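You operate a simulated robot arm through the tools that you are given. There is no shell and no other tool. Be economical: measure what you need, move in short steps, check, and stop when the job is done.

You are at the controls of a simulated robot arm. One attempt, no reset.

TASK
Take the white tub and leave it on the brown board on the second shelf from the bottom of the store rack. Take the yellow cloth on the second shelf from the bottom of the store rack and put it away on the top of the bagging table. Put the grey pan on the top of the crate stand. Push the wooden drawer shut. The order is free.

It is judged by the outcome, as a careful person would: the job done as asked, and still so three seconds after it is handed in. It fails if anything else is knocked over, pushed out of place, dropped, spilled or broken. Flat cloth is picked up by pressing the open fingertips on it (5 to 10 N) and closing them slowly along it; thin cloth reads only 2 to 8 mm in the jaws.

THE ROBOT
A 7-joint arm with a fingered hand on a trunk, on a base that drives. Base frame: it is fixed to the floor where the robot stands at the start and does not move with it; the origin is under the middle of the robot, x ahead of it, y to its left, z up; the surface under the hand at the start is at about z = 0.86. Readings come in m, degrees, newtons and seconds.
Its first joint turns from -166.0 to 166.0 degrees. Places, roughly: board (35x25x2 cm) [0.7, 0.6, 0.5]; grey pan (20x18x7 cm) [-1.1, -1.4, 0.3]; top of the bagging table [-7.1, -0.5, 0.7]; top of the crate stand [-1.4, 1.5, 0.3]; white tub (14x13x9 cm) [0.7, 0, 0.5]; wooden drawer [-2.7, 0.6, 0.6]; yellow cloth (7x9x3 cm) [0.7, -0.3, 0.5]. Payload 4.7 kg.
The tool frame sits at the grasp point between the pads (the TCP): z along the fingers, y along the line on which they close. The tips reach 0.036 m beyond it. Largest opening 0.12 m; the body of the gripper starts 0.042 m behind the TCP. The gripper is a hand of 5 fingers: y runs from the thumb to the fingers, the wrist lies at [-0.018, -0.122, -0.21] in the tool frame, and closing takes about 1.5 s.
Orientation is told as [roll, pitch, yaw] about the base's x, y, z axes, in that order, counted from this pose: with the fingers straight down and the wrist toward the robot, the tool's x, y and z point along [0, 1, 0], [1, 0, 0] and [0, 0, -1] of the base frame.

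THE INTERFACE
- The arm moves only by the tool servo_tool. Its argument "targets" is one flat list of numbers, 6 for each row, row after row: the shift along the base's x, y, z in units of 400 mm (1.0 is 400 mm), then the turn, a rotation vector about the base's x, y, z in units of 60 degrees (1.0 is 60 degrees). In form: [x, y, z, wx, wy, wz, x, y, z, wx, wy, wz, ...]. A call has 1 to 10 rows; each row is the pose to reach, as a shift and turn from the pose commanded when the call began. "gripper" is the finger opening in m, from 0 to 0.12, set as the call begins (left out, the last holds). A call with a number of a shift or a turn outside -1 to 1 is refused whole. Rows are played at 5 a second. More than 0.05 m and 8.6 degrees between two rows, or a gripper value outside its range, and nothing of the call is played. A pose out of reach is approached as far as the arm can. The call stops where the force on the tool passes 40 N (or 10 N more than at its start, if that is more) or the arm is blocked; 0.2 s more then pass. The fingers move at their own pace (about 0.045 m/s each) and stop on an object; they squeeze with about 29 N. The grip force told is the motor's: it shows also when the fingers shut on nothing. Time passes only in rows, and 0.2 s behind the last, so rows that repeat a pose let the fingers close. It gives the time, the measured TCP pose, the force on the tool (base axes), the opening and the grip force at its end, in the units of the frame above (readings bear some noise), with the torque about the TCP (base axes, N m) and any sound that the robot's microphone picked up.
- Cameras (640 x 400 px; columns grow to the right, rows downward): "scene" is now at [-0.2439, 0.1046, 1.2202]; the picture's right is [0.28, -0.96, 0.00], its down [-0.48, -0.14, -0.87] and it looks along [0.83, 0.24, -0.50] (base axes); focal length 293 px, centre (320, 200). "wrist" rides on the gripper at [0.073, -0.091, -0.143] in the tool frame; the picture's right is [-0.80, 0.28, -0.53], its down [-0.53, -0.73, 0.42] and it looks along [-0.27, 0.62, 0.74] (tool axes); focal length 234 px, centre (320, 200). There is no depth. A picture from a camera that has moved, and an enlarged one, comes with that camera's place and axes in the base frame and with its lens.
- camera(camera): a new picture of that camera. No time passes.
- steer(legs): drives the robot by 1 to 6 legs, each [ahead, turn to the left] in m and degrees, along the robot's own axes; the way and the turn of a leg run together, so that a leg with both is an arc; at most 1.5 m and 180 degrees a leg. The arm and the cameras ride along, it lands a little off, and it stops where it bumps. It gives what a move gives.
- curl_fingers(index, middle, ring, little, thumb_bend, thumb_turn): sets how far each is bent, from 0 (flat) to 1 (curled in); at 0.3 the hand is open as for a grip, at 0.7 the pads meet at the TCP. One left out holds its place. A second passes; each finger stops where it meets its share of the squeeze, and holds until it gets a number again. A gripper value or a shape takes the hand back. It gives what a move gives, with no picture; readings hold the bend of each and the force on index, middle, ring, little, thumb and palm. thumb_turn goes from beside the hand (0) to across from the fingers (1), as for a grip.
- preshape(shape): the hand has 5 fingers and takes this shape, open, in about a second: jaw (thumb against the fingers, like two jaws); tri (thumb and two fingers); tip (a fingertip pinch); poke (one finger out to press); point (the index stretched); flat (the hand flat); cup (the hand cupped); fist (a fist). The gripper value then closes the fingers along that shape, each until it touches; the sizes above hold for jaw. It gives what a move gives, with no picture.
- aim_head(pan, tilt): turns the head with the scene camera to pan (to the left, within 143 degrees either way) and tilt (down, from -29 to 69), counted from straight ahead of the robot. It gives what a move gives.
- enlarge(camera, box): a new picture of the part [left, top, right, bottom] of that camera's present view, enlarged. No time passes.
- sign_off(): hands the job in; it is judged then, once.

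Work in short steps. Places have to be worked out from the pictures, the camera data and where the tool is seen: move nearer, look again, correct. Check each grasp and each placing, and mend what went wrong. You have 165 turns and 120 pictures in all, those below and enlarged ones among them. Open the gripper and draw the arm clear of the work before you hand the job in, unless the task says otherwise; then end with one line.

The tools are called after ">>>" by a JSON object that holds its "api" and its "payload". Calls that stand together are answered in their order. servo_tool: Moves the arm, as the interface text tells. Its arguments: {"type":"object","properties":{"targets":{"type":"array"},"gripper":{"type":"number"}},"required":["targets"]} The other tools are called the same way: preshape (shape) gives the hand a shape; curl_fingers (index, middle, ring, little, thumb_bend, thumb_turn) moves the fingers one by one; steer (legs) drives the base; aim_head (pan, tilt) turns the head that bears the scene camera; camera (camera) takes a picture; enlarge (camera, box) takes an enlarged picture of a part of a camera's view; sign_off () hands the job in.

At the start:

```text
t: 0.0
tcp_pos: [0.599, 0.0887, 0.8987]
tcp_rot: [0.1, 0.0, 0.1]
wrist_force: [-0.3, 0.4, 0.0]
torque: [-0.02, 0.01, -0.04]
width: 0.1198
grasp_force: 0.1
shape: jaw
bend: [0.3, 0.3, 0.3, 0.3, 0.3, 0.98]
finger forces: [0.0, 0.0, 0.0, 0.0, 0.1, 0.0]
robot x, y, heading: [0.0008, 0.0039, 0.0]
head pan, tilt: [16.3, 29.9]
```

scene: 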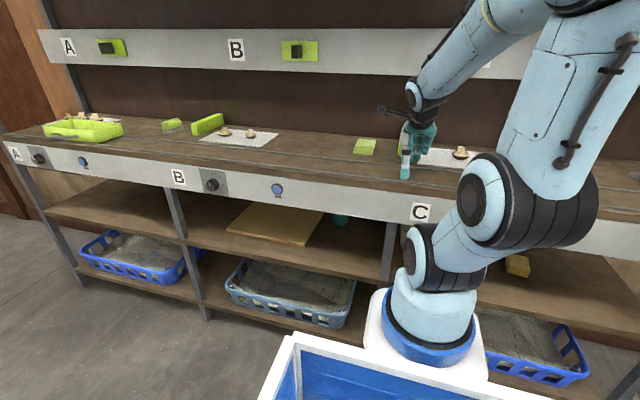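
wrist: 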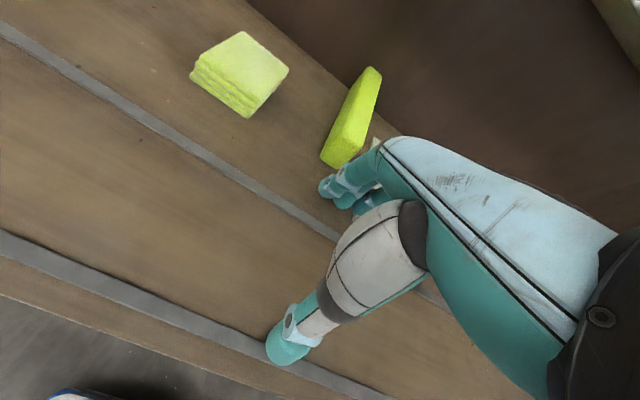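

I'll first look around the shelf with the head turned toward the tub and cloth.

>>> {"api": "aim_head", "payload": {"pan": -30, "tilt": 40}}

>>> {"api": "camera", "payload": {"camera": "scene"}}

```text
t: 1.1
tcp_pos: [0.5996, 0.0871, 0.8991]
tcp_rot: [0.1, 0.0, 0.1]
wrist_force: [0.7, 0.4, -0.7]
torque: [0.01, 0.02, 0.02]
width: 0.1197
grasp_force: 0.0
shape: jaw
bend: [0.3, 0.3, 0.3, 0.3, 0.3, 0.98]
finger forces: [0.1, 0.0, 0.1, 0.1, 0.0, 0.0]
robot x, y, heading: [-0.0001, -0.0001, -0.2]
head pan, tilt: [-30.0, 40.0]
```

```text
117 pictures are left
camera scene: at [-0.2571, 0.0367, 1.2047], right [-0.5, -0.87, 0.0], down [-0.56, 0.32, -0.77], along [0.66, -0.38, -0.64], focal length 293 px, centre (320, 200)
```

scene: 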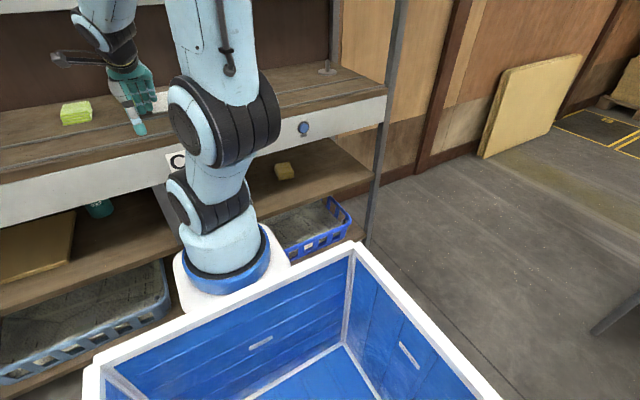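

The cloth is around [0.70,-0.34,0.5]. I lift the hand off the counter, then back away for a clear view of the shelves.

>>> {"api": "servo_tool", "payload": {"targets": [0, 0, 0.12, 0, 0, 0, 0, 0, 0.24, 0, 0, 0, 0, 0, 0.36, 0, 0, 0]}}

>>> {"api": "steer", "payload": {"legs": [[-0.6, 0]]}}

>>> {"api": "aim_head", "payload": {"pan": 0, "tilt": 25}}

>>> {"api": "camera", "payload": {"camera": "scene"}}

>>> {"api": "camera", "payload": {"camera": "wrist"}}

```text
t: 1.9
tcp_pos: [0.5985, 0.0892, 1.0431]
tcp_rot: [0.2, -0.1, 0.0]
wrist_force: [-0.2, -0.5, 0.1]
torque: [-0.03, 0.0, 0.03]
width: 0.1197
grasp_force: 0.1
shape: jaw
bend: [0.3, 0.3, 0.3, 0.3, 0.3, 0.98]
finger forces: [0.0, 0.0, 0.1, 0.0, 0.1, 0.1]
robot x, y, heading: [-0.0032, -0.0005, -0.0]
head pan, tilt: [-30.0, 40.0]
```

```text
t: 5.3
tcp_pos: [0.0092, 0.092, 1.0434]
tcp_rot: [0.1, 0.0, 0.8]
wrist_force: [-1.1, -0.1, 0.4]
torque: [0.0, -0.02, -0.02]
width: 0.1197
grasp_force: 0.1
shape: jaw
bend: [0.3, 0.3, 0.3, 0.3, 0.3, 0.98]
finger forces: [0.0, 0.0, 0.0, 0.1, 0.1, 0.0]
robot x, y, heading: [-0.5886, -0.0037, 0.8]
head pan, tilt: [-30.0, 40.0]
```

```text
t: 6.2
tcp_pos: [0.0092, 0.0921, 1.0426]
tcp_rot: [0.1, -0.1, 0.8]
wrist_force: [0.1, 0.3, -0.4]
torque: [-0.02, -0.01, 0.0]
width: 0.1195
grasp_force: 0.1
shape: jaw
bend: [0.3, 0.3, 0.3, 0.3, 0.3, 0.98]
finger forces: [0.1, 0.1, 0.0, 0.0, 0.1, 0.1]
robot x, y, heading: [-0.5832, -0.0046, 0.9]
head pan, tilt: [0.0, 25.0]
```

```text
116 pictures are left
camera scene: at [-0.8269, 0.0722, 1.2279], right [0.01, -1.0, 0.0], down [-0.42, -0.01, -0.91], along [0.91, 0.01, -0.42], focal length 293 px, centre (320, 200)
```

scene: 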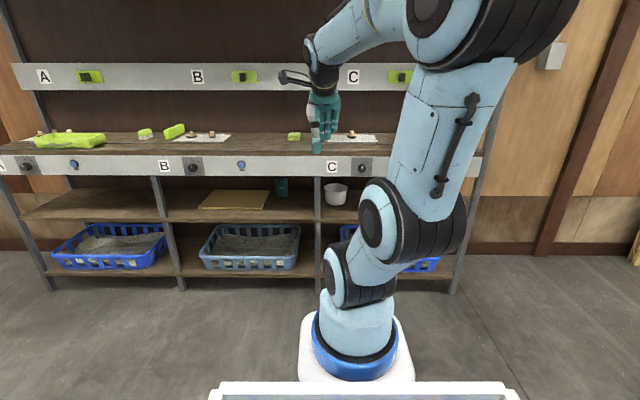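

```text
115 pictures are left
camera wrist: at [-0.083, 0.1631, 1.1868], right [0.29, -0.8, 0.52], down [-0.72, -0.54, -0.43], along [0.62, -0.26, -0.74], focal length 234 px, centre (320, 200)
```

wrist: 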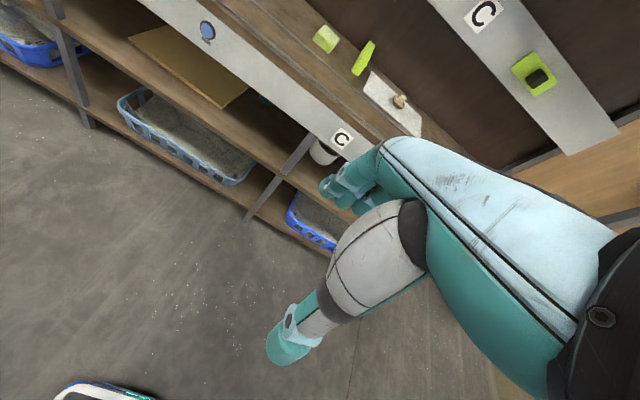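

>>> {"api": "enlarge", "payload": {"camera": "scene", "box": [160, 150, 400, 300]}}

```text
2.67 times, centred on (280, 225) of scene
camera zoom: at [-0.8269, 0.0722, 1.2279], right [0.01, -1.0, 0.0], down [-0.42, -0.01, -0.91], along [0.91, 0.01, -0.42], focal length 782 px, centre (427, 133)
```

zoom: 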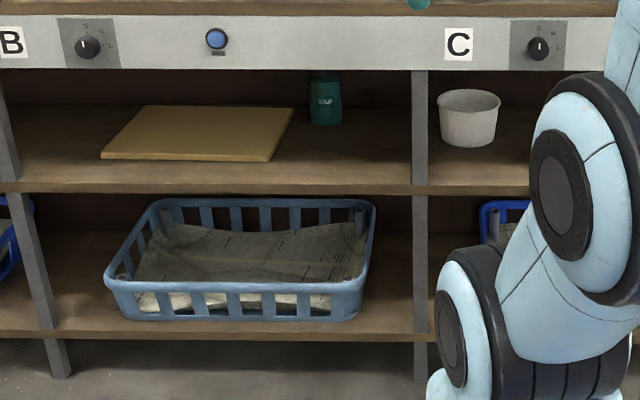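

Tub ≈ (0.72, 0.0), shelf z ≈ 0.5, board spanning y 0.40–0.75, a post at y ≈ 0.08. I lower the hand and pitch the fingers forward-down while clear of the rack.

>>> {"api": "servo_tool", "payload": {"targets": [0, 0, -0.09, 0, -0.083, 0, 0, 0, -0.18, 0, -0.166, 0, 0, 0, -0.27, 0, -0.25, 0, 0, 0, -0.36, 0, -0.333, 0, 0, 0, -0.45, 0, -0.416, 0, 0, 0, -0.54, 0, -0.5, 0, 0, 0, -0.63, 0, -0.583, 0, 0, 0, -0.72, 0, -0.667, 0, 0, 0, -0.81, 0, -0.75, 0, 0, 0, -0.9, 0, -0.833, 0]}}

>>> {"api": "camera", "payload": {"camera": "wrist"}}

>>> {"api": "camera", "payload": {"camera": "scene"}}

```text
t: 8.6
tcp_pos: [0.0333, 0.1105, 0.7533]
tcp_rot: [10.5, -58.5, -8.0]
wrist_force: [0.5, 0.3, -0.4]
torque: [0.02, 0.0, 0.01]
width: 0.12
grasp_force: 0.1
shape: jaw
bend: [0.3, 0.3, 0.3, 0.3, 0.3, 0.98]
finger forces: [0.0, 0.0, 0.0, 0.0, 0.0, 0.1]
robot x, y, heading: [-0.5854, -0.0015, 0.7]
head pan, tilt: [0.0, 25.0]
stopped in row 10: the arm was blocked; the commanded pose is now the measured one
```

```text
113 pictures are left
camera wrist: at [-0.1375, 0.1799, 0.7566], right [-0.29, -0.85, 0.43], down [-0.01, -0.45, -0.89], along [0.96, -0.26, 0.13], focal length 234 px, centre (320, 200)
```

wrist: 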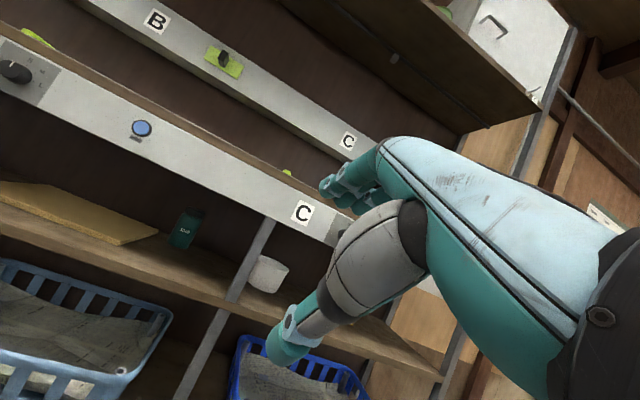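

```text
112 pictures are left
camera scene: at [-0.8268, 0.0724, 1.228], right [0.01, -1.0, 0.0], down [-0.42, -0.01, -0.91], along [0.91, 0.01, -0.42], focal length 293 px, centre (320, 200)
```

scene: 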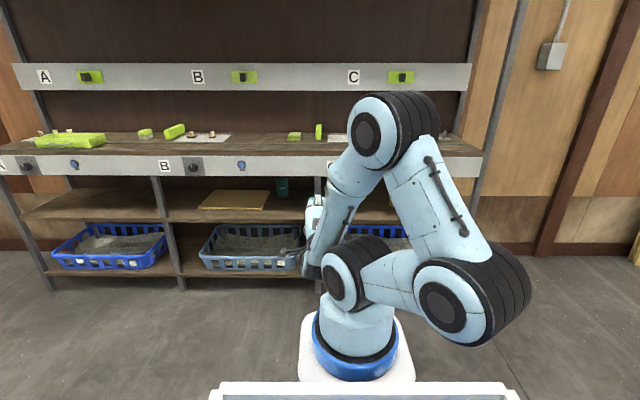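

The folded arm ran out of room that close in; I extend forward (still short of the rack) and straighten the hand.

>>> {"api": "servo_tool", "payload": {"targets": [0.1, -0.01, 0, -0.03, 0, -0.01, 0.2, -0.02, 0, -0.06, 0, -0.017, 0.3, -0.04, 0, -0.09, 0, -0.017, 0.4, -0.06, 0, -0.09, 0, -0.017, 0.5, -0.08, -0.05, -0.09, 0, -0.017, 0.55, -0.1, -0.1, -0.09, 0, -0.017]}}

>>> {"api": "camera", "payload": {"camera": "wrist"}}

>>> {"api": "camera", "payload": {"camera": "scene"}}

```text
t: 10.0
tcp_pos: [0.2494, 0.0982, 0.7207]
tcp_rot: [-2.0, -58.6, 0.3]
wrist_force: [0.0, 0.0, 0.6]
torque: [0.02, -0.02, 0.01]
width: 0.12
grasp_force: 0.1
shape: jaw
bend: [0.3, 0.3, 0.3, 0.3, 0.3, 0.98]
finger forces: [0.0, 0.0, 0.0, 0.0, 0.1, 0.1]
out of reach, approached as far as the arm can: row 4, 5, 6
robot x, y, heading: [-0.5877, -0.0054, 0.6]
head pan, tilt: [0.0, 25.0]
```

```text
111 pictures are left
camera wrist: at [0.082, 0.1747, 0.7173], right [-0.32, -0.79, 0.53], down [-0.03, -0.55, -0.84], along [0.95, -0.29, 0.15], focal length 234 px, centre (320, 200)
```

wrist: 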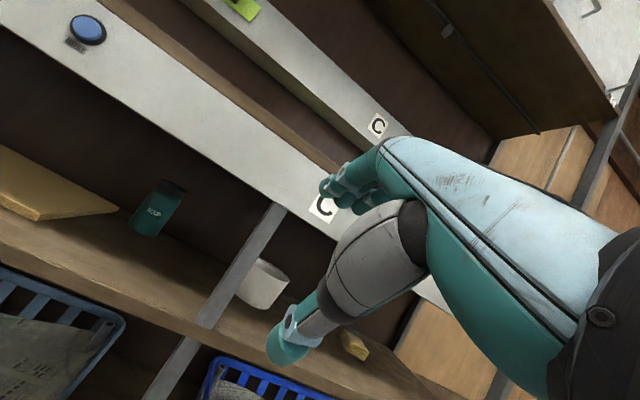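

```text
110 pictures are left
camera scene: at [-0.8271, 0.0723, 1.228], right [0.01, -1.0, 0.0], down [-0.42, -0.01, -0.91], along [0.91, 0.01, -0.42], focal length 293 px, centre (320, 200)
```

scene: 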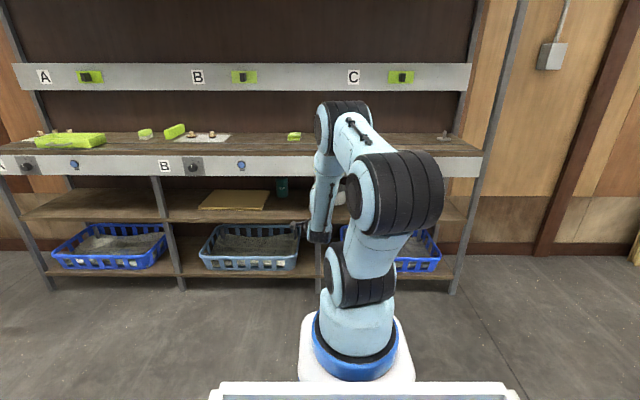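

Tub bottom front is at about (0.65, 0, 0.515), so rim ≈ z 0.605. The forearm hangs vertical, which would foul the apron; I back up a little and try stretching the arm further out and lower to see if the forearm reclines.

>>> {"api": "steer", "payload": {"legs": [[-0.25, 0]]}}

>>> {"api": "servo_tool", "payload": {"targets": [0.08, -0.03, -0.05, 0, 0, 0, 0.16, -0.06, -0.1, 0, 0, 0, 0.24, -0.1, -0.15, 0, 0, 0, 0.32, -0.15, -0.2, 0, 0, 0, 0.4, -0.2, -0.2, 0, 0, 0]}}

>>> {"api": "camera", "payload": {"camera": "scene"}}

```text
t: 11.9
tcp_pos: [-0.0033, 0.093, 0.7224]
tcp_rot: [-1.9, -58.6, 0.1]
wrist_force: [-0.6, -0.4, -0.8]
torque: [0.01, 0.04, 0.0]
width: 0.1197
grasp_force: 0.1
shape: jaw
bend: [0.3, 0.3, 0.3, 0.3, 0.3, 0.98]
finger forces: [0.0, 0.1, 0.0, 0.0, 0.1, 0.1]
robot x, y, heading: [-0.8435, -0.0068, 0.6]
head pan, tilt: [0.0, 25.0]
```

```text
t: 13.1
tcp_pos: [0.154, 0.0705, 0.6414]
tcp_rot: [0.8, -58.3, -6.3]
wrist_force: [0.0, 0.7, -1.0]
torque: [0.0, 0.01, -0.01]
width: 0.1199
grasp_force: 0.1
shape: jaw
bend: [0.3, 0.3, 0.3, 0.3, 0.3, 0.98]
finger forces: [0.0, 0.0, 0.0, 0.0, 0.0, 0.0]
out of reach, approached as far as the arm can: row 1, 2, 3, 4, 5
robot x, y, heading: [-0.8394, -0.0103, 0.9]
head pan, tilt: [0.0, 25.0]
```

```text
109 pictures are left
camera scene: at [-1.0806, 0.0699, 1.228], right [0.01, -1.0, 0.0], down [-0.42, 0.0, -0.91], along [0.91, 0.01, -0.42], focal length 293 px, centre (320, 200)
```

scene: 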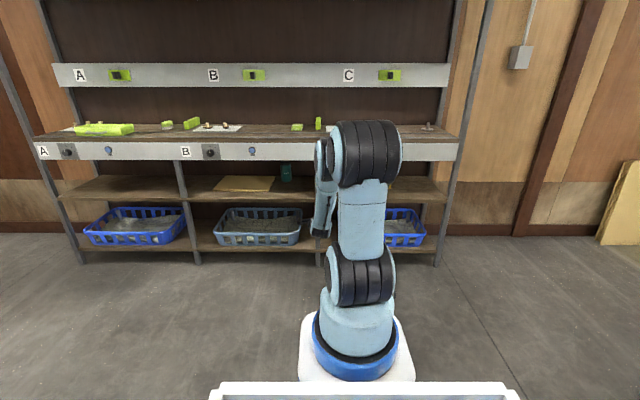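

The stretched posture works (forearm reclines) with the TCP about 0.08 left of robot centreline. I shift the robot right by ~0.08 with a backward S-curve, and set the three-finger shape.

>>> {"api": "steer", "payload": {"legs": [[-0.25, 17], [-0.25, -18]]}}

>>> {"api": "preshape", "payload": {"shape": "tri"}}

>>> {"api": "camera", "payload": {"camera": "wrist"}}

```text
t: 16.3
tcp_pos: [-0.3424, -0.0161, 0.642]
tcp_rot: [0.9, -58.3, -6.9]
wrist_force: [-0.6, 0.1, -1.2]
torque: [0.04, 0.01, 0.0]
width: 0.1198
grasp_force: 0.0
shape: jaw
bend: [0.3, 0.3, 0.3, 0.3, 0.3, 0.98]
finger forces: [0.0, 0.0, 0.0, 0.0, 0.0, 0.1]
robot x, y, heading: [-1.3366, -0.082, -0.0]
head pan, tilt: [0.0, 25.0]
```

```text
t: 17.2
tcp_pos: [-0.3428, -0.0151, 0.6422]
tcp_rot: [0.9, -58.2, -6.9]
wrist_force: [0.4, 0.4, 0.7]
torque: [0.01, 0.01, 0.0]
width: 0.12
grasp_force: 0.2
shape: tri
bend: [0.3, 0.3, 0.99, 0.99, 0.3, 0.98]
finger forces: [0.0, 0.0, 0.1, 0.0, 0.0, 0.0]
robot x, y, heading: [-1.3413, -0.0826, 0.1]
head pan, tilt: [0.0, 25.0]
```

```text
108 pictures are left
camera wrist: at [-0.5035, 0.0748, 0.6411], right [-0.38, -0.77, 0.51], down [-0.08, -0.52, -0.85], along [0.92, -0.37, 0.14], focal length 234 px, centre (320, 200)
```

wrist: 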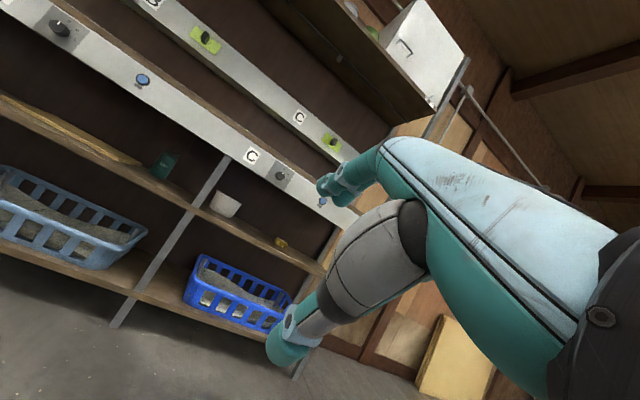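

With the hand this flat the closing line would be nearly vertical, so I reduce the pitch to about −38° for pinching the tub's near wall, and pull in slightly for reach margin.

>>> {"api": "servo_tool", "payload": {"targets": [-0.03, 0, 0.01, 0, 0.08, 0.03, -0.06, 0, 0.02, 0, 0.16, 0.06, -0.1, 0, 0.03, 0, 0.24, 0.09, -0.1, 0, 0.04, 0, 0.34, 0.11], "gripper": 0.065}}

>>> {"api": "camera", "payload": {"camera": "wrist"}}

```text
t: 18.2
tcp_pos: [-0.3863, 0.0177, 0.6571]
tcp_rot: [0.0, -37.7, -1.6]
wrist_force: [0.3, -0.6, -0.5]
torque: [0.02, -0.05, 0.0]
width: 0.0655
grasp_force: 0.0
shape: tri
bend: [0.74, 0.43, 0.99, 0.99, 0.68, 1.0]
finger forces: [0.0, 0.0, 0.0, 0.1, 0.0, 0.0]
out of reach, approached as far as the arm can: row 1, 2, 3, 4
robot x, y, heading: [-1.3375, -0.0866, -0.1]
head pan, tilt: [0.0, 25.0]
```

```text
107 pictures are left
camera wrist: at [-0.5443, 0.0948, 0.7153], right [-0.12, -0.8, 0.59], down [-0.34, -0.52, -0.78], along [0.93, -0.29, -0.2], focal length 234 px, centre (320, 200)
```

wrist: 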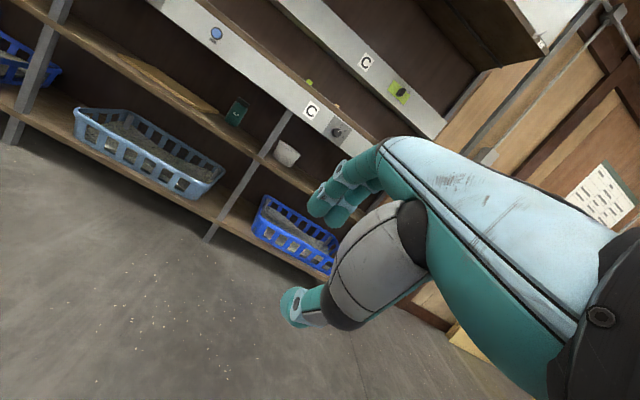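

The tri shape closes unevenly; I compare with the jaw shape at the same opening.

>>> {"api": "preshape", "payload": {"shape": "jaw"}}

>>> {"api": "servo_tool", "payload": {"targets": [0, -0.04, 0, 0, 0, 0, 0, -0.04, 0, 0, 0, 0, 0, -0.04, 0, 0, 0, 0, 0, -0.04, 0, 0, 0, 0], "gripper": 0.07}}

>>> {"api": "camera", "payload": {"camera": "wrist"}}

```text
t: 19.1
tcp_pos: [-0.3862, 0.0177, 0.6587]
tcp_rot: [0.0, -37.8, -1.6]
wrist_force: [-0.4, -0.1, -0.3]
torque: [-0.01, 0.0, 0.01]
width: 0.1198
grasp_force: 0.0
shape: jaw
bend: [0.3, 0.3, 0.3, 0.3, 0.3, 0.98]
finger forces: [0.0, 0.1, 0.0, 0.0, 0.0, 0.1]
robot x, y, heading: [-1.3348, -0.0842, 0.0]
head pan, tilt: [0.0, 25.0]
```

```text
t: 20.1
tcp_pos: [-0.386, 0.0175, 0.6573]
tcp_rot: [0.0, -37.8, -1.7]
wrist_force: [-0.2, 0.5, -0.2]
torque: [0.03, -0.02, -0.01]
width: 0.0703
grasp_force: 0.1
shape: jaw
bend: [0.74, 0.41, 0.38, 0.41, 0.66, 1.0]
finger forces: [0.1, 0.0, 0.0, 0.0, 0.0, 0.0]
out of reach, approached as far as the arm can: row 1, 2, 3, 4
robot x, y, heading: [-1.3387, -0.0855, 0.0]
head pan, tilt: [0.0, 25.0]
```

```text
106 pictures are left
camera wrist: at [-0.5437, 0.0949, 0.7157], right [-0.12, -0.8, 0.59], down [-0.33, -0.52, -0.78], along [0.93, -0.29, -0.2], focal length 234 px, centre (320, 200)
```

wrist: 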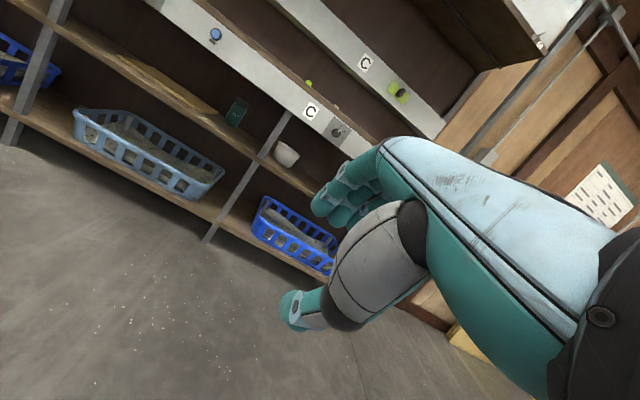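

>>> {"api": "servo_tool", "payload": {"targets": [-0.1, -0.05, 0, 0, 0, 0.01, -0.2, -0.1, 0, 0, 0, 0.02, -0.3, -0.15, 0, 0, 0, 0.03]}}

>>> {"api": "camera", "payload": {"camera": "scene"}}

```text
t: 20.9
tcp_pos: [-0.5168, 0.0099, 0.659]
tcp_rot: [-0.2, -38.0, 0.1]
wrist_force: [0.1, -0.3, 0.4]
torque: [0.01, -0.02, 0.0]
width: 0.0703
grasp_force: 0.1
shape: jaw
bend: [0.74, 0.42, 0.39, 0.41, 0.66, 1.0]
finger forces: [0.1, 0.0, 0.0, 0.0, 0.1, 0.0]
out of reach, approached as far as the arm can: row 1, 2, 3
robot x, y, heading: [-1.3334, -0.0852, -0.0]
head pan, tilt: [0.0, 25.0]
```

```text
105 pictures are left
camera scene: at [-1.5755, -0.0051, 1.228], right [0.0, -1.0, 0.0], down [-0.42, 0.0, -0.91], along [0.91, 0.0, -0.42], focal length 293 px, centre (320, 200)
```

scene: 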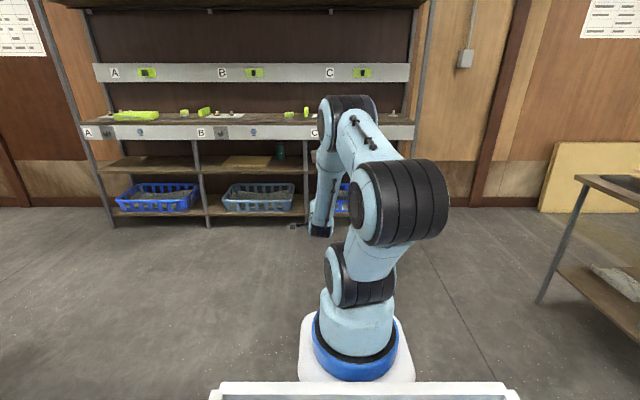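

The arm keeps a ~0.10 m left offset, which is fine since the tub is at y≈0.01. I stretch back out, then drive forward to just before the tub.

>>> {"api": "servo_tool", "payload": {"targets": [0.11, 0, -0.02, 0, 0, 0, 0.22, 0, -0.04, 0, 0, 0, 0.32, 0.02, -0.05, 0, 0, -0.02]}}

>>> {"api": "steer", "payload": {"legs": [[0.85, 0]]}}

>>> {"api": "camera", "payload": {"camera": "wrist"}}

>>> {"api": "camera", "payload": {"camera": "scene"}}

```text
t: 21.7
tcp_pos: [-0.3926, 0.0381, 0.6387]
tcp_rot: [-0.3, -37.9, 0.2]
wrist_force: [-1.0, -0.6, 0.1]
torque: [-0.01, 0.03, 0.01]
width: 0.07
grasp_force: 0.0
shape: jaw
bend: [0.74, 0.42, 0.39, 0.41, 0.66, 1.0]
finger forces: [0.0, 0.0, 0.0, 0.1, 0.0, 0.0]
out of reach, approached as far as the arm can: row 1, 2, 3
robot x, y, heading: [-1.3408, -0.0812, 0.2]
head pan, tilt: [0.0, 25.0]
```

```text
t: 26.2
tcp_pos: [0.4582, 0.0446, 0.6398]
tcp_rot: [-0.4, -37.9, 0.5]
wrist_force: [0.5, 0.7, 0.1]
torque: [-0.02, 0.02, -0.03]
width: 0.0704
grasp_force: 0.2
shape: jaw
bend: [0.74, 0.42, 0.39, 0.41, 0.66, 1.0]
finger forces: [0.0, 0.0, 0.0, 0.0, 0.0, 0.0]
robot x, y, heading: [-0.488, -0.0811, 0.4]
head pan, tilt: [0.0, 25.0]
```

```text
104 pictures are left
camera wrist: at [0.2964, 0.1161, 0.6968], right [-0.1, -0.8, 0.59], down [-0.31, -0.54, -0.78], along [0.94, -0.26, -0.2], focal length 234 px, centre (320, 200)
```

wrist: 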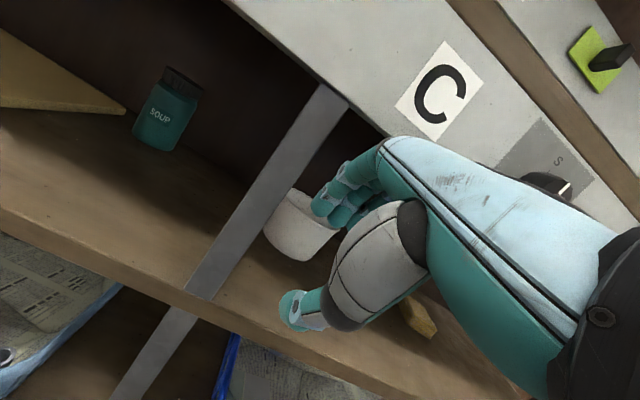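

```text
103 pictures are left
camera scene: at [-0.7257, -0.0047, 1.228], right [0.0, -1.0, 0.0], down [-0.42, 0.0, -0.91], along [0.91, 0.0, -0.42], focal length 293 px, centre (320, 200)
```

scene: 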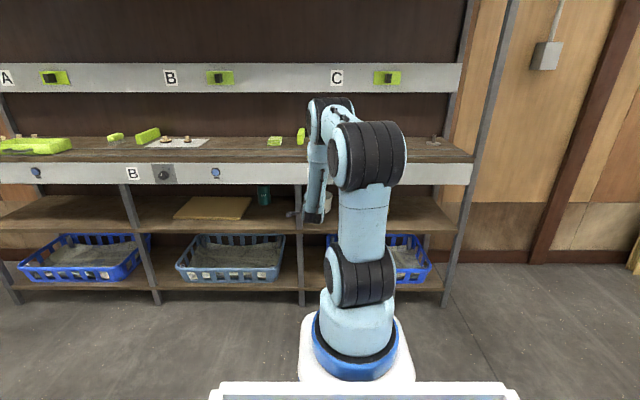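

TCP is at y 0.045; I want about −0.005 to keep the hand off the post (right edge ≈ y 0.087). I shift right 0.05 by backing in an S, then return most of the way.

>>> {"api": "steer", "payload": {"legs": [[-0.3, 10], [-0.3, -10.4]]}}

>>> {"api": "steer", "payload": {"legs": [[0.6, 0]]}}

>>> {"api": "camera", "payload": {"camera": "wrist"}}

```text
t: 29.9
tcp_pos: [-0.1344, -0.0153, 0.6398]
tcp_rot: [-0.3, -37.8, 0.3]
wrist_force: [0.9, 1.4, -0.1]
torque: [0.0, -0.03, 0.02]
width: 0.0701
grasp_force: 0.2
shape: jaw
bend: [0.74, 0.42, 0.39, 0.41, 0.66, 1.0]
finger forces: [0.0, 0.1, 0.1, 0.1, 0.0, 0.0]
robot x, y, heading: [-1.0787, -0.1392, -0.1]
head pan, tilt: [0.0, 25.0]
```

```text
t: 33.3
tcp_pos: [0.4743, -0.0215, 0.6401]
tcp_rot: [-0.2, -37.9, 0.1]
wrist_force: [0.8, -0.1, 0.0]
torque: [-0.01, 0.02, 0.01]
width: 0.0706
grasp_force: 0.0
shape: jaw
bend: [0.74, 0.42, 0.39, 0.41, 0.66, 1.0]
finger forces: [0.0, 0.0, 0.0, 0.0, 0.0, 0.1]
robot x, y, heading: [-0.4743, -0.1412, -0.3]
head pan, tilt: [0.0, 25.0]
```

```text
102 pictures are left
camera wrist: at [0.3144, 0.0522, 0.6968], right [-0.1, -0.8, 0.59], down [-0.32, -0.53, -0.78], along [0.94, -0.27, -0.2], focal length 234 px, centre (320, 200)
```

wrist: 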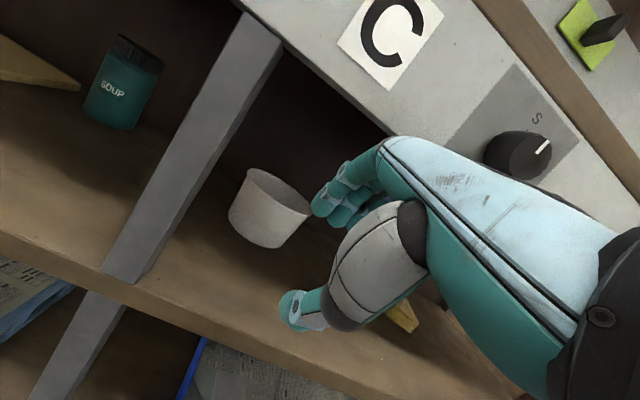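

Tub axis ≈ (0.69–0.70, 0.013). I nudge the hand left 2 cm and down 1.5 cm, then drive in so the near rim lies between thumb and fingers.

>>> {"api": "servo_tool", "payload": {"targets": [0, 0.03, -0.02, 0, 0, 0, 0, 0.055, -0.04, 0, 0, 0]}}

>>> {"api": "steer", "payload": {"legs": [[0.1, 0]]}}

>>> {"api": "camera", "payload": {"camera": "wrist"}}

```text
t: 33.9
tcp_pos: [0.4764, 0.0007, 0.6249]
tcp_rot: [-0.3, -38.0, 0.0]
wrist_force: [-0.4, -0.5, -0.1]
torque: [0.01, 0.02, -0.02]
width: 0.0702
grasp_force: 0.0
shape: jaw
bend: [0.74, 0.42, 0.39, 0.41, 0.66, 1.0]
finger forces: [0.1, 0.0, 0.1, 0.0, 0.0, 0.1]
robot x, y, heading: [-0.4717, -0.1373, -0.3]
head pan, tilt: [0.0, 25.0]
```

```text
t: 35.1
tcp_pos: [0.5753, 0.0019, 0.6243]
tcp_rot: [-0.2, -37.9, 0.2]
wrist_force: [0.6, -0.1, -0.7]
torque: [0.0, 0.07, 0.03]
width: 0.0705
grasp_force: 0.0
shape: jaw
bend: [0.74, 0.42, 0.39, 0.41, 0.66, 1.0]
finger forces: [0.0, 0.0, 0.0, 0.0, 0.0, 0.0]
robot x, y, heading: [-0.3664, -0.1371, -0.4]
head pan, tilt: [0.0, 25.0]
```

```text
101 pictures are left
camera wrist: at [0.4151, 0.0749, 0.6811], right [-0.1, -0.8, 0.59], down [-0.32, -0.53, -0.78], along [0.94, -0.27, -0.2], focal length 234 px, centre (320, 200)
```

wrist: 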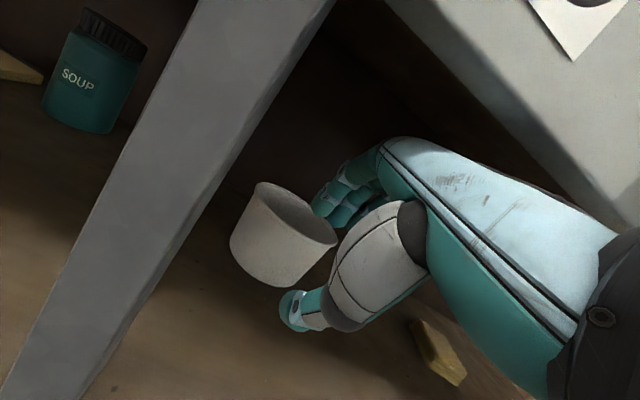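

Rim centre ≈ (0.69, 0.006, 0.595), near rim x ≈ 0.63. I drive 3.5 cm further so it lies between thumb and fingers.

>>> {"api": "steer", "payload": {"legs": [[0.035, 0]]}}

>>> {"api": "enlarge", "payload": {"camera": "wrist", "box": [200, 140, 440, 340]}}

```text
t: 35.9
tcp_pos: [0.6097, 0.0018, 0.623]
tcp_rot: [-0.4, -38.0, 0.1]
wrist_force: [-0.1, 0.6, 1.0]
torque: [0.0, -0.01, 0.05]
width: 0.0701
grasp_force: 0.1
shape: jaw
bend: [0.74, 0.42, 0.39, 0.41, 0.66, 1.0]
finger forces: [0.0, 0.1, 0.0, 0.0, 0.0, 0.0]
robot x, y, heading: [-0.336, -0.1374, -0.3]
head pan, tilt: [0.0, 25.0]
```

```text
2.00 times, centred on (320, 240) of wrist
camera zoom: at [0.4502, 0.075, 0.6811], right [-0.1, -0.8, 0.59], down [-0.32, -0.53, -0.78], along [0.94, -0.27, -0.2], focal length 468 px, centre (320, 120)
```

zoom: 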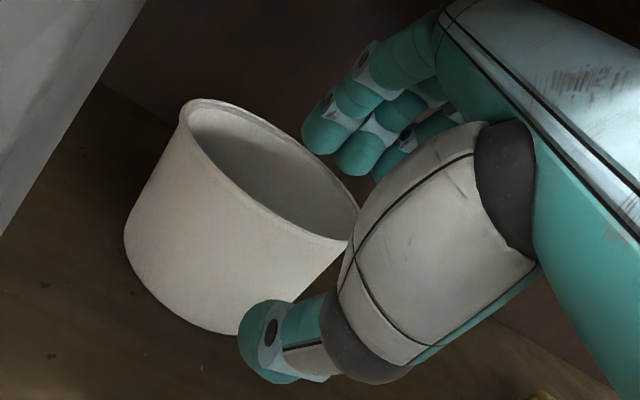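

Index and thumb line up at y≈0, while ring/little lie toward the tub's right rim. I switch to tri (curling those away), then set the opening and lower with index and middle inside.

>>> {"api": "preshape", "payload": {"shape": "tri"}}

>>> {"api": "servo_tool", "payload": {"targets": [0, 0.015, 0, 0, 0, 0, 0, 0.03, 0, 0, 0, 0, 0, 0.03, 0, 0, 0, 0, 0, 0.03, 0, 0, 0, 0], "gripper": 0.07}}

>>> {"api": "enlarge", "payload": {"camera": "wrist", "box": [200, 140, 440, 340]}}

```text
t: 36.8
tcp_pos: [0.61, 0.002, 0.6237]
tcp_rot: [-0.4, -37.9, 0.0]
wrist_force: [0.2, -0.6, 0.2]
torque: [0.01, -0.02, 0.02]
width: 0.1199
grasp_force: 0.0
shape: tri
bend: [0.3, 0.3, 0.99, 0.99, 0.3, 0.98]
finger forces: [0.0, 0.0, 0.0, 0.1, 0.0, 0.0]
robot x, y, heading: [-0.3324, -0.1422, -0.2]
head pan, tilt: [0.0, 25.0]
```

```text
t: 37.8
tcp_pos: [0.6108, 0.0135, 0.624]
tcp_rot: [-0.3, -37.9, 0.1]
wrist_force: [0.6, -0.1, 1.2]
torque: [0.02, 0.0, -0.02]
width: 0.0705
grasp_force: 0.0
shape: tri
bend: [0.74, 0.41, 0.99, 0.99, 0.66, 1.0]
finger forces: [0.1, 0.0, 0.1, 0.1, 0.0, 0.0]
robot x, y, heading: [-0.3357, -0.1418, -0.2]
head pan, tilt: [0.0, 25.0]
```

```text
2.00 times, centred on (320, 240) of wrist
camera zoom: at [0.4504, 0.0868, 0.6814], right [-0.1, -0.8, 0.59], down [-0.32, -0.53, -0.78], along [0.94, -0.27, -0.2], focal length 468 px, centre (320, 120)
```

zoom: 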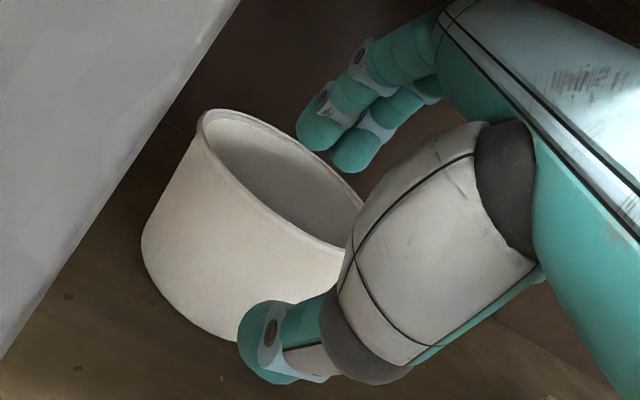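

Fingertips look above the tub interior (x≈0.67), thumb outside the near wall. I lower 3.5 cm in small steps.

>>> {"api": "servo_tool", "payload": {"targets": [0, 0, -0.03, 0, 0, 0, 0, 0, -0.06, 0, 0, 0, 0, 0, -0.09, 0, 0, 0]}}

>>> {"api": "enlarge", "payload": {"camera": "wrist", "box": [200, 140, 440, 340]}}

```text
t: 38.6
tcp_pos: [0.6086, 0.012, 0.5885]
tcp_rot: [-0.4, -37.9, 0.0]
wrist_force: [0.6, 0.4, 1.2]
torque: [0.02, -0.05, -0.01]
width: 0.0708
grasp_force: 0.0
shape: tri
bend: [0.74, 0.41, 0.99, 0.99, 0.66, 1.0]
finger forces: [0.6, 0.3, 0.0, 0.0, 0.0, 0.0]
robot x, y, heading: [-0.3324, -0.1422, -0.1]
head pan, tilt: [0.0, 25.0]
```

```text
2.00 times, centred on (320, 240) of wrist
camera zoom: at [0.4492, 0.0867, 0.646], right [-0.1, -0.8, 0.59], down [-0.32, -0.54, -0.78], along [0.94, -0.27, -0.2], focal length 468 px, centre (320, 120)
```

zoom: 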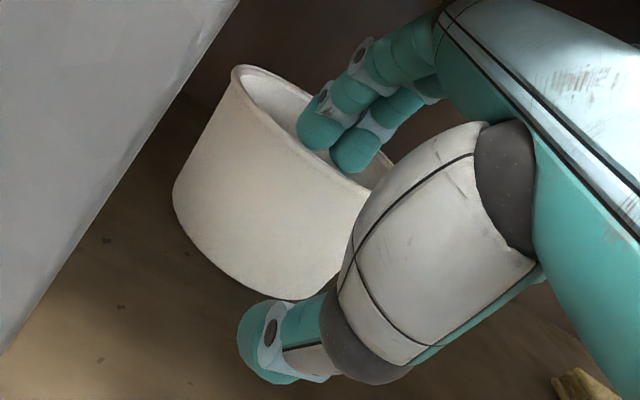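

Fingertips just touch the near rim, so they need to be a bit deeper: raise, drive in 2.5 cm, lower again.

>>> {"api": "servo_tool", "payload": {"targets": [0, 0, 0.04, 0, 0, 0, 0, 0, 0.07, 0, 0, 0]}}

>>> {"api": "steer", "payload": {"legs": [[0.025, 0]]}}

>>> {"api": "servo_tool", "payload": {"targets": [0, 0, -0.03, 0, 0, 0, 0, 0, -0.055, 0, 0, 0, 0, 0, -0.08, 0, 0, 0]}}

>>> {"api": "enlarge", "payload": {"camera": "wrist", "box": [200, 140, 440, 340]}}

```text
t: 39.2
tcp_pos: [0.6096, 0.0142, 0.6158]
tcp_rot: [-0.3, -37.8, 0.0]
wrist_force: [-0.2, 0.2, -0.5]
torque: [0.0, -0.03, 0.02]
width: 0.0705
grasp_force: 0.1
shape: tri
bend: [0.74, 0.41, 0.99, 0.99, 0.66, 1.0]
finger forces: [0.0, 0.0, 0.1, 0.0, 0.1, 0.0]
robot x, y, heading: [-0.3367, -0.1439, -0.2]
head pan, tilt: [0.0, 25.0]
```

```text
t: 40.0
tcp_pos: [0.6356, 0.0145, 0.6168]
tcp_rot: [-0.3, -37.9, 0.0]
wrist_force: [-0.1, 0.4, 0.6]
torque: [0.0, -0.03, 0.0]
width: 0.0703
grasp_force: 0.0
shape: tri
bend: [0.74, 0.41, 0.99, 0.99, 0.66, 1.0]
finger forces: [0.1, 0.0, 0.1, 0.1, 0.1, 0.1]
robot x, y, heading: [-0.3071, -0.1406, -0.2]
head pan, tilt: [0.0, 25.0]
```

```text
t: 40.8
tcp_pos: [0.6368, 0.0153, 0.5833]
tcp_rot: [-0.2, -37.9, 0.1]
wrist_force: [-0.1, -0.9, -0.3]
torque: [0.0, 0.01, 0.02]
width: 0.0706
grasp_force: 0.0
shape: tri
bend: [0.74, 0.41, 0.99, 0.99, 0.66, 1.0]
finger forces: [0.0, 0.1, 0.0, 0.0, 0.0, 0.0]
robot x, y, heading: [-0.3125, -0.1366, -0.0]
head pan, tilt: [0.0, 25.0]
```

```text
2.00 times, centred on (320, 240) of wrist
camera zoom: at [0.4761, 0.0882, 0.6401], right [-0.1, -0.8, 0.59], down [-0.32, -0.54, -0.78], along [0.94, -0.27, -0.2], focal length 468 px, centre (320, 120)
```

zoom: 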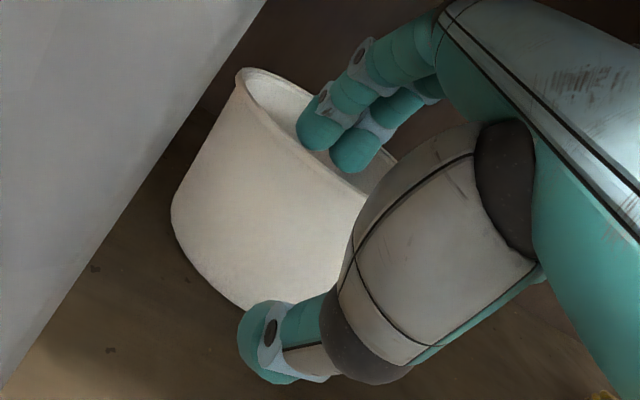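

No contact now, tips look just inside the rim. I lower another centimetre and close gently.

>>> {"api": "servo_tool", "payload": {"targets": [0, 0, -0.025, 0, 0, 0]}}

>>> {"api": "servo_tool", "payload": {"targets": [0, 0, 0, 0, 0, 0, 0, 0, 0, 0, 0, 0, 0, 0, 0, 0, 0, 0, 0, 0, 0, 0, 0, 0, 0, 0, 0, 0, 0, 0, 0, 0, 0, 0, 0, 0, 0, 0, 0, 0, 0, 0], "gripper": 0}}

>>> {"api": "enlarge", "payload": {"camera": "wrist", "box": [200, 140, 440, 340]}}

```text
t: 41.2
tcp_pos: [0.636, 0.0143, 0.574]
tcp_rot: [-0.3, -37.9, 0.1]
wrist_force: [0.1, -0.3, 0.0]
torque: [0.0, 0.0, -0.02]
width: 0.0706
grasp_force: 0.1
shape: tri
bend: [0.74, 0.41, 0.99, 0.99, 0.66, 1.0]
finger forces: [0.0, 0.0, 0.1, 0.0, 0.0, 0.0]
robot x, y, heading: [-0.3098, -0.1393, -0.3]
head pan, tilt: [0.0, 25.0]
```

```text
t: 42.8
tcp_pos: [0.636, 0.015, 0.5724]
tcp_rot: [-0.3, -38.0, 0.1]
wrist_force: [-0.4, 0.8, -1.5]
torque: [-0.01, 0.04, -0.01]
width: 0.0003
grasp_force: 29.3
shape: tri
bend: [0.71, 0.7, 1.0, 1.0, 0.71, 1.0]
finger forces: [11.0, 12.4, 0.1, 0.0, 24.3, 0.0]
robot x, y, heading: [-0.3121, -0.1366, -0.4]
head pan, tilt: [0.0, 25.0]
```

```text
2.00 times, centred on (320, 240) of wrist
camera zoom: at [0.476, 0.0878, 0.6305], right [-0.1, -0.8, 0.59], down [-0.32, -0.53, -0.78], along [0.94, -0.27, -0.2], focal length 468 px, centre (320, 120)
```

zoom: 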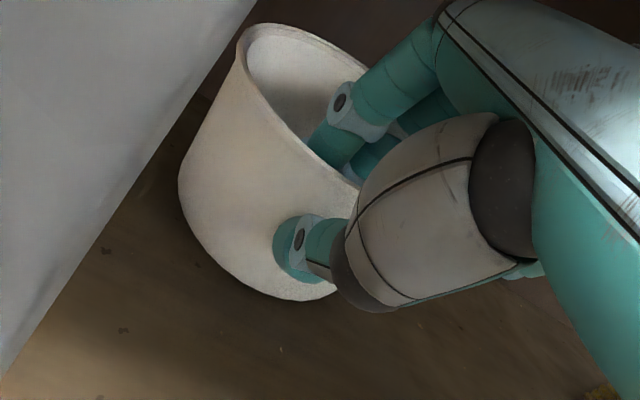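

The wall is pinched between thumb and two fingers (12/11/24 N). I lift 3 cm to check.

>>> {"api": "servo_tool", "payload": {"targets": [0, 0, 0.03, 0, 0, 0, 0, 0, 0.06, 0, 0, 0, 0, 0, 0.08, 0, 0, 0]}}

>>> {"api": "camera", "payload": {"camera": "wrist"}}

```text
t: 43.6
tcp_pos: [0.6347, 0.0145, 0.6053]
tcp_rot: [-0.3, -37.8, 0.0]
wrist_force: [0.8, -1.0, -0.7]
torque: [0.02, 0.07, 0.0]
width: 0.0005
grasp_force: 28.8
shape: tri
bend: [0.71, 0.7, 1.0, 1.0, 0.71, 1.0]
finger forces: [11.0, 12.5, 0.0, 0.0, 24.3, 0.0]
robot x, y, heading: [-0.3094, -0.141, -0.2]
head pan, tilt: [0.0, 25.0]
```

```text
95 pictures are left
camera wrist: at [0.4753, 0.0872, 0.6625], right [-0.1, -0.8, 0.59], down [-0.32, -0.53, -0.78], along [0.94, -0.27, -0.2], focal length 234 px, centre (320, 200)
```

wrist: 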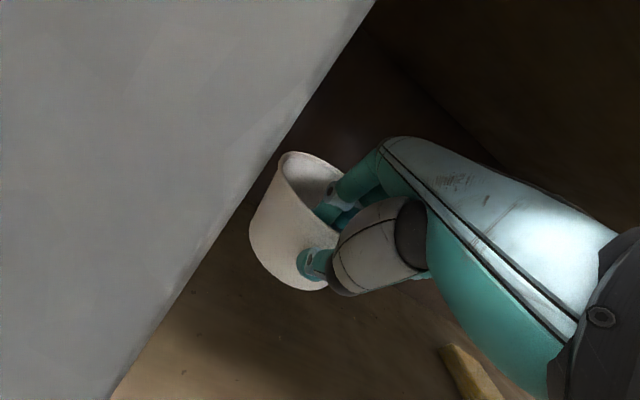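

The tub rides with the hand. I back out of the rack, then shift the robot left by a 45° reverse move to face the board.

>>> {"api": "steer", "payload": {"legs": [[-0.6, 0], [0, -45], [-0.8, 0], [0, 45.3]]}}

>>> {"api": "camera", "payload": {"camera": "scene"}}

>>> {"api": "camera", "payload": {"camera": "wrist"}}

```text
t: 52.6
tcp_pos: [-0.6441, -0.1499, 0.6051]
tcp_rot: [-0.3, -37.9, -43.6]
wrist_force: [0.1, 0.1, -0.8]
torque: [0.04, 0.04, 0.01]
width: 0.0
grasp_force: 29.5
shape: tri
bend: [0.71, 0.7, 1.0, 1.0, 0.71, 1.0]
finger forces: [11.7, 12.7, 0.0, 0.0, 24.8, 0.0]
robot x, y, heading: [-1.4309, 0.3945, -43.7]
head pan, tilt: [0.0, 25.0]
stopped in leg 3: the robot was blocked; the commanded pose is now the measured one
```

```text
94 pictures are left
camera scene: at [-1.5486, 0.6172, 1.228], right [-0.69, -0.72, 0.0], down [-0.31, 0.29, -0.91], along [0.65, -0.63, -0.42], focal length 293 px, centre (320, 200)
```

scene: 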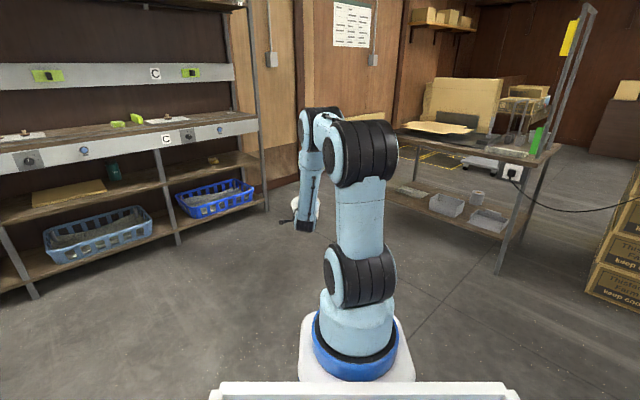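

```text
93 pictures are left
camera wrist: at [-0.7089, 0.0144, 0.6622], right [-0.63, -0.51, 0.59], down [-0.6, -0.17, -0.78], along [0.49, -0.85, -0.2], focal length 234 px, centre (320, 200)
```

wrist: 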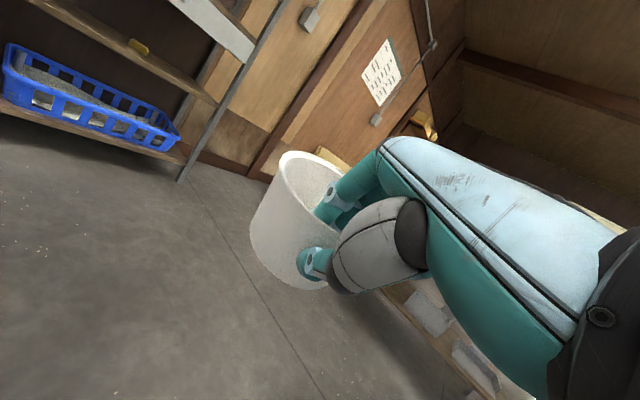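

The base bumped something behind it while reversing; I look back to see what and whether anything moved.

>>> {"api": "aim_head", "payload": {"pan": 140, "tilt": 35}}

>>> {"api": "camera", "payload": {"camera": "scene"}}

>>> {"api": "aim_head", "payload": {"pan": -143, "tilt": 35}}

>>> {"api": "camera", "payload": {"camera": "scene"}}

```text
t: 54.8
tcp_pos: [-0.6438, -0.1491, 0.6055]
tcp_rot: [-0.4, -37.9, -43.6]
wrist_force: [0.0, 0.9, -0.5]
torque: [0.02, 0.05, 0.0]
width: 0.0
grasp_force: 29.3
shape: tri
bend: [0.71, 0.7, 1.0, 1.0, 0.71, 1.0]
finger forces: [11.7, 12.6, 0.0, 0.0, 24.8, 0.1]
robot x, y, heading: [-1.4313, 0.3958, -44.3]
head pan, tilt: [140.0, 35.0]
```

```text
92 pictures are left
camera scene: at [-1.6246, 0.7685, 1.2122], right [0.99, 0.11, 0.0], down [0.06, -0.57, -0.82], along [-0.09, 0.81, -0.57], focal length 293 px, centre (320, 200)
```

scene: 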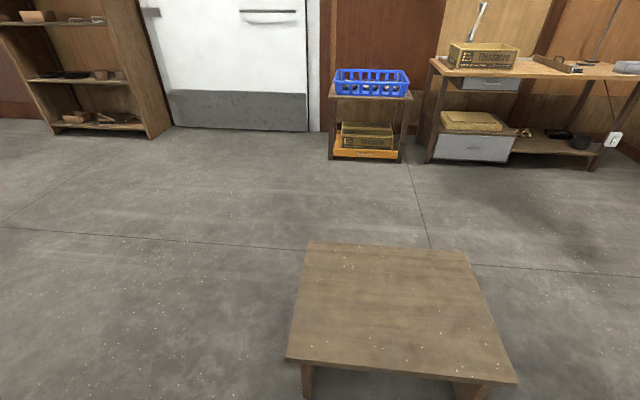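

```text
t: 58.7
tcp_pos: [-0.6431, -0.1493, 0.606]
tcp_rot: [-0.4, -37.9, -43.6]
wrist_force: [0.1, -1.2, -0.5]
torque: [0.07, 0.06, -0.02]
width: 0.0
grasp_force: 29.1
shape: tri
bend: [0.71, 0.7, 1.0, 1.0, 0.71, 1.0]
finger forces: [11.7, 12.5, 0.1, 0.0, 24.6, 0.0]
robot x, y, heading: [-1.4323, 0.3954, -43.6]
head pan, tilt: [-143.0, 35.0]
```

```text
91 pictures are left
camera scene: at [-1.7025, 0.6913, 1.2122], right [0.12, 0.99, 0.0], down [0.57, -0.07, -0.82], along [-0.81, 0.1, -0.57], focal length 293 px, centre (320, 200)
```

scene: 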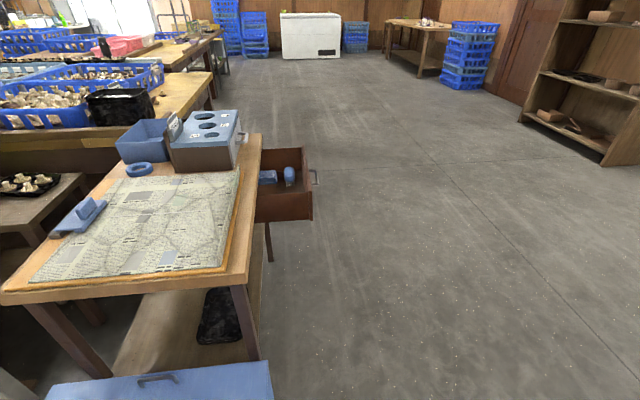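

The stand is at about (−1.45, 1.45); my rear probably touched the blue box/table corner near (−2.0, 0.5). Nothing appears fallen. I move forward away from it, then turn and offset left in free space.

>>> {"api": "steer", "payload": {"legs": [[0.3, 0], [0, 98.7], [0.29, 0], [0, -55]]}}

>>> {"api": "aim_head", "payload": {"pan": 0, "tilt": 25}}

>>> {"api": "camera", "payload": {"camera": "scene"}}

>>> {"api": "camera", "payload": {"camera": "wrist"}}

```text
t: 69.0
tcp_pos: [-0.102, 0.5889, 0.604]
tcp_rot: [-0.4, -37.9, 0.7]
wrist_force: [-0.2, 0.1, -0.4]
torque: [-0.04, 0.07, 0.01]
width: 0.0
grasp_force: 29.1
shape: tri
bend: [0.71, 0.7, 1.0, 1.0, 0.71, 1.0]
finger forces: [11.4, 11.8, 0.0, 0.0, 23.0, 0.0]
robot x, y, heading: [-1.0434, 0.4265, 0.4]
head pan, tilt: [-143.0, 35.0]
```

```text
t: 71.3
tcp_pos: [-0.1006, 0.5898, 0.6049]
tcp_rot: [-0.4, -37.9, 0.7]
wrist_force: [0.8, 0.1, -1.2]
torque: [0.01, 0.08, 0.02]
width: 0.0
grasp_force: 29.2
shape: tri
bend: [0.71, 0.7, 1.0, 1.0, 0.71, 1.0]
finger forces: [11.4, 11.8, 0.0, 0.1, 23.1, 0.0]
robot x, y, heading: [-1.0473, 0.4286, 0.5]
head pan, tilt: [0.0, 25.0]
```

```text
90 pictures are left
camera scene: at [-1.285, 0.5057, 1.228], right [0.01, -1.0, 0.0], down [-0.42, 0.0, -0.91], along [0.91, 0.01, -0.42], focal length 293 px, centre (320, 200)
```

scene: 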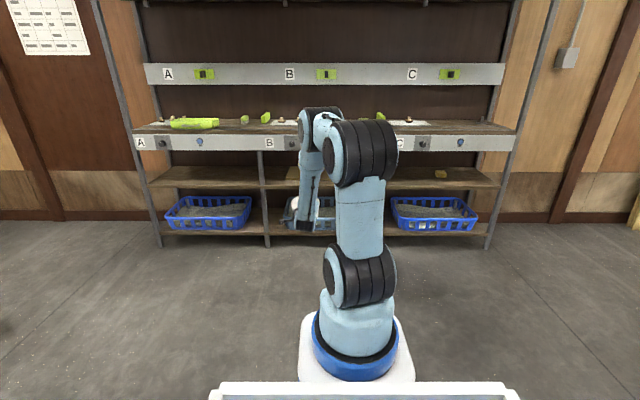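

```text
89 pictures are left
camera wrist: at [-0.2623, 0.6608, 0.6624], right [-0.1, -0.8, 0.59], down [-0.31, -0.54, -0.78], along [0.94, -0.26, -0.2], focal length 234 px, centre (320, 200)
```

wrist: 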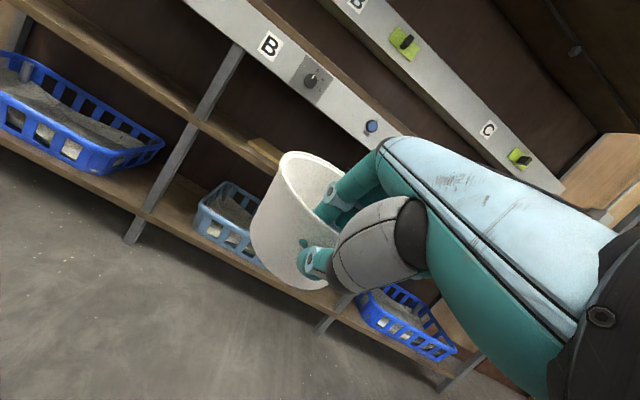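

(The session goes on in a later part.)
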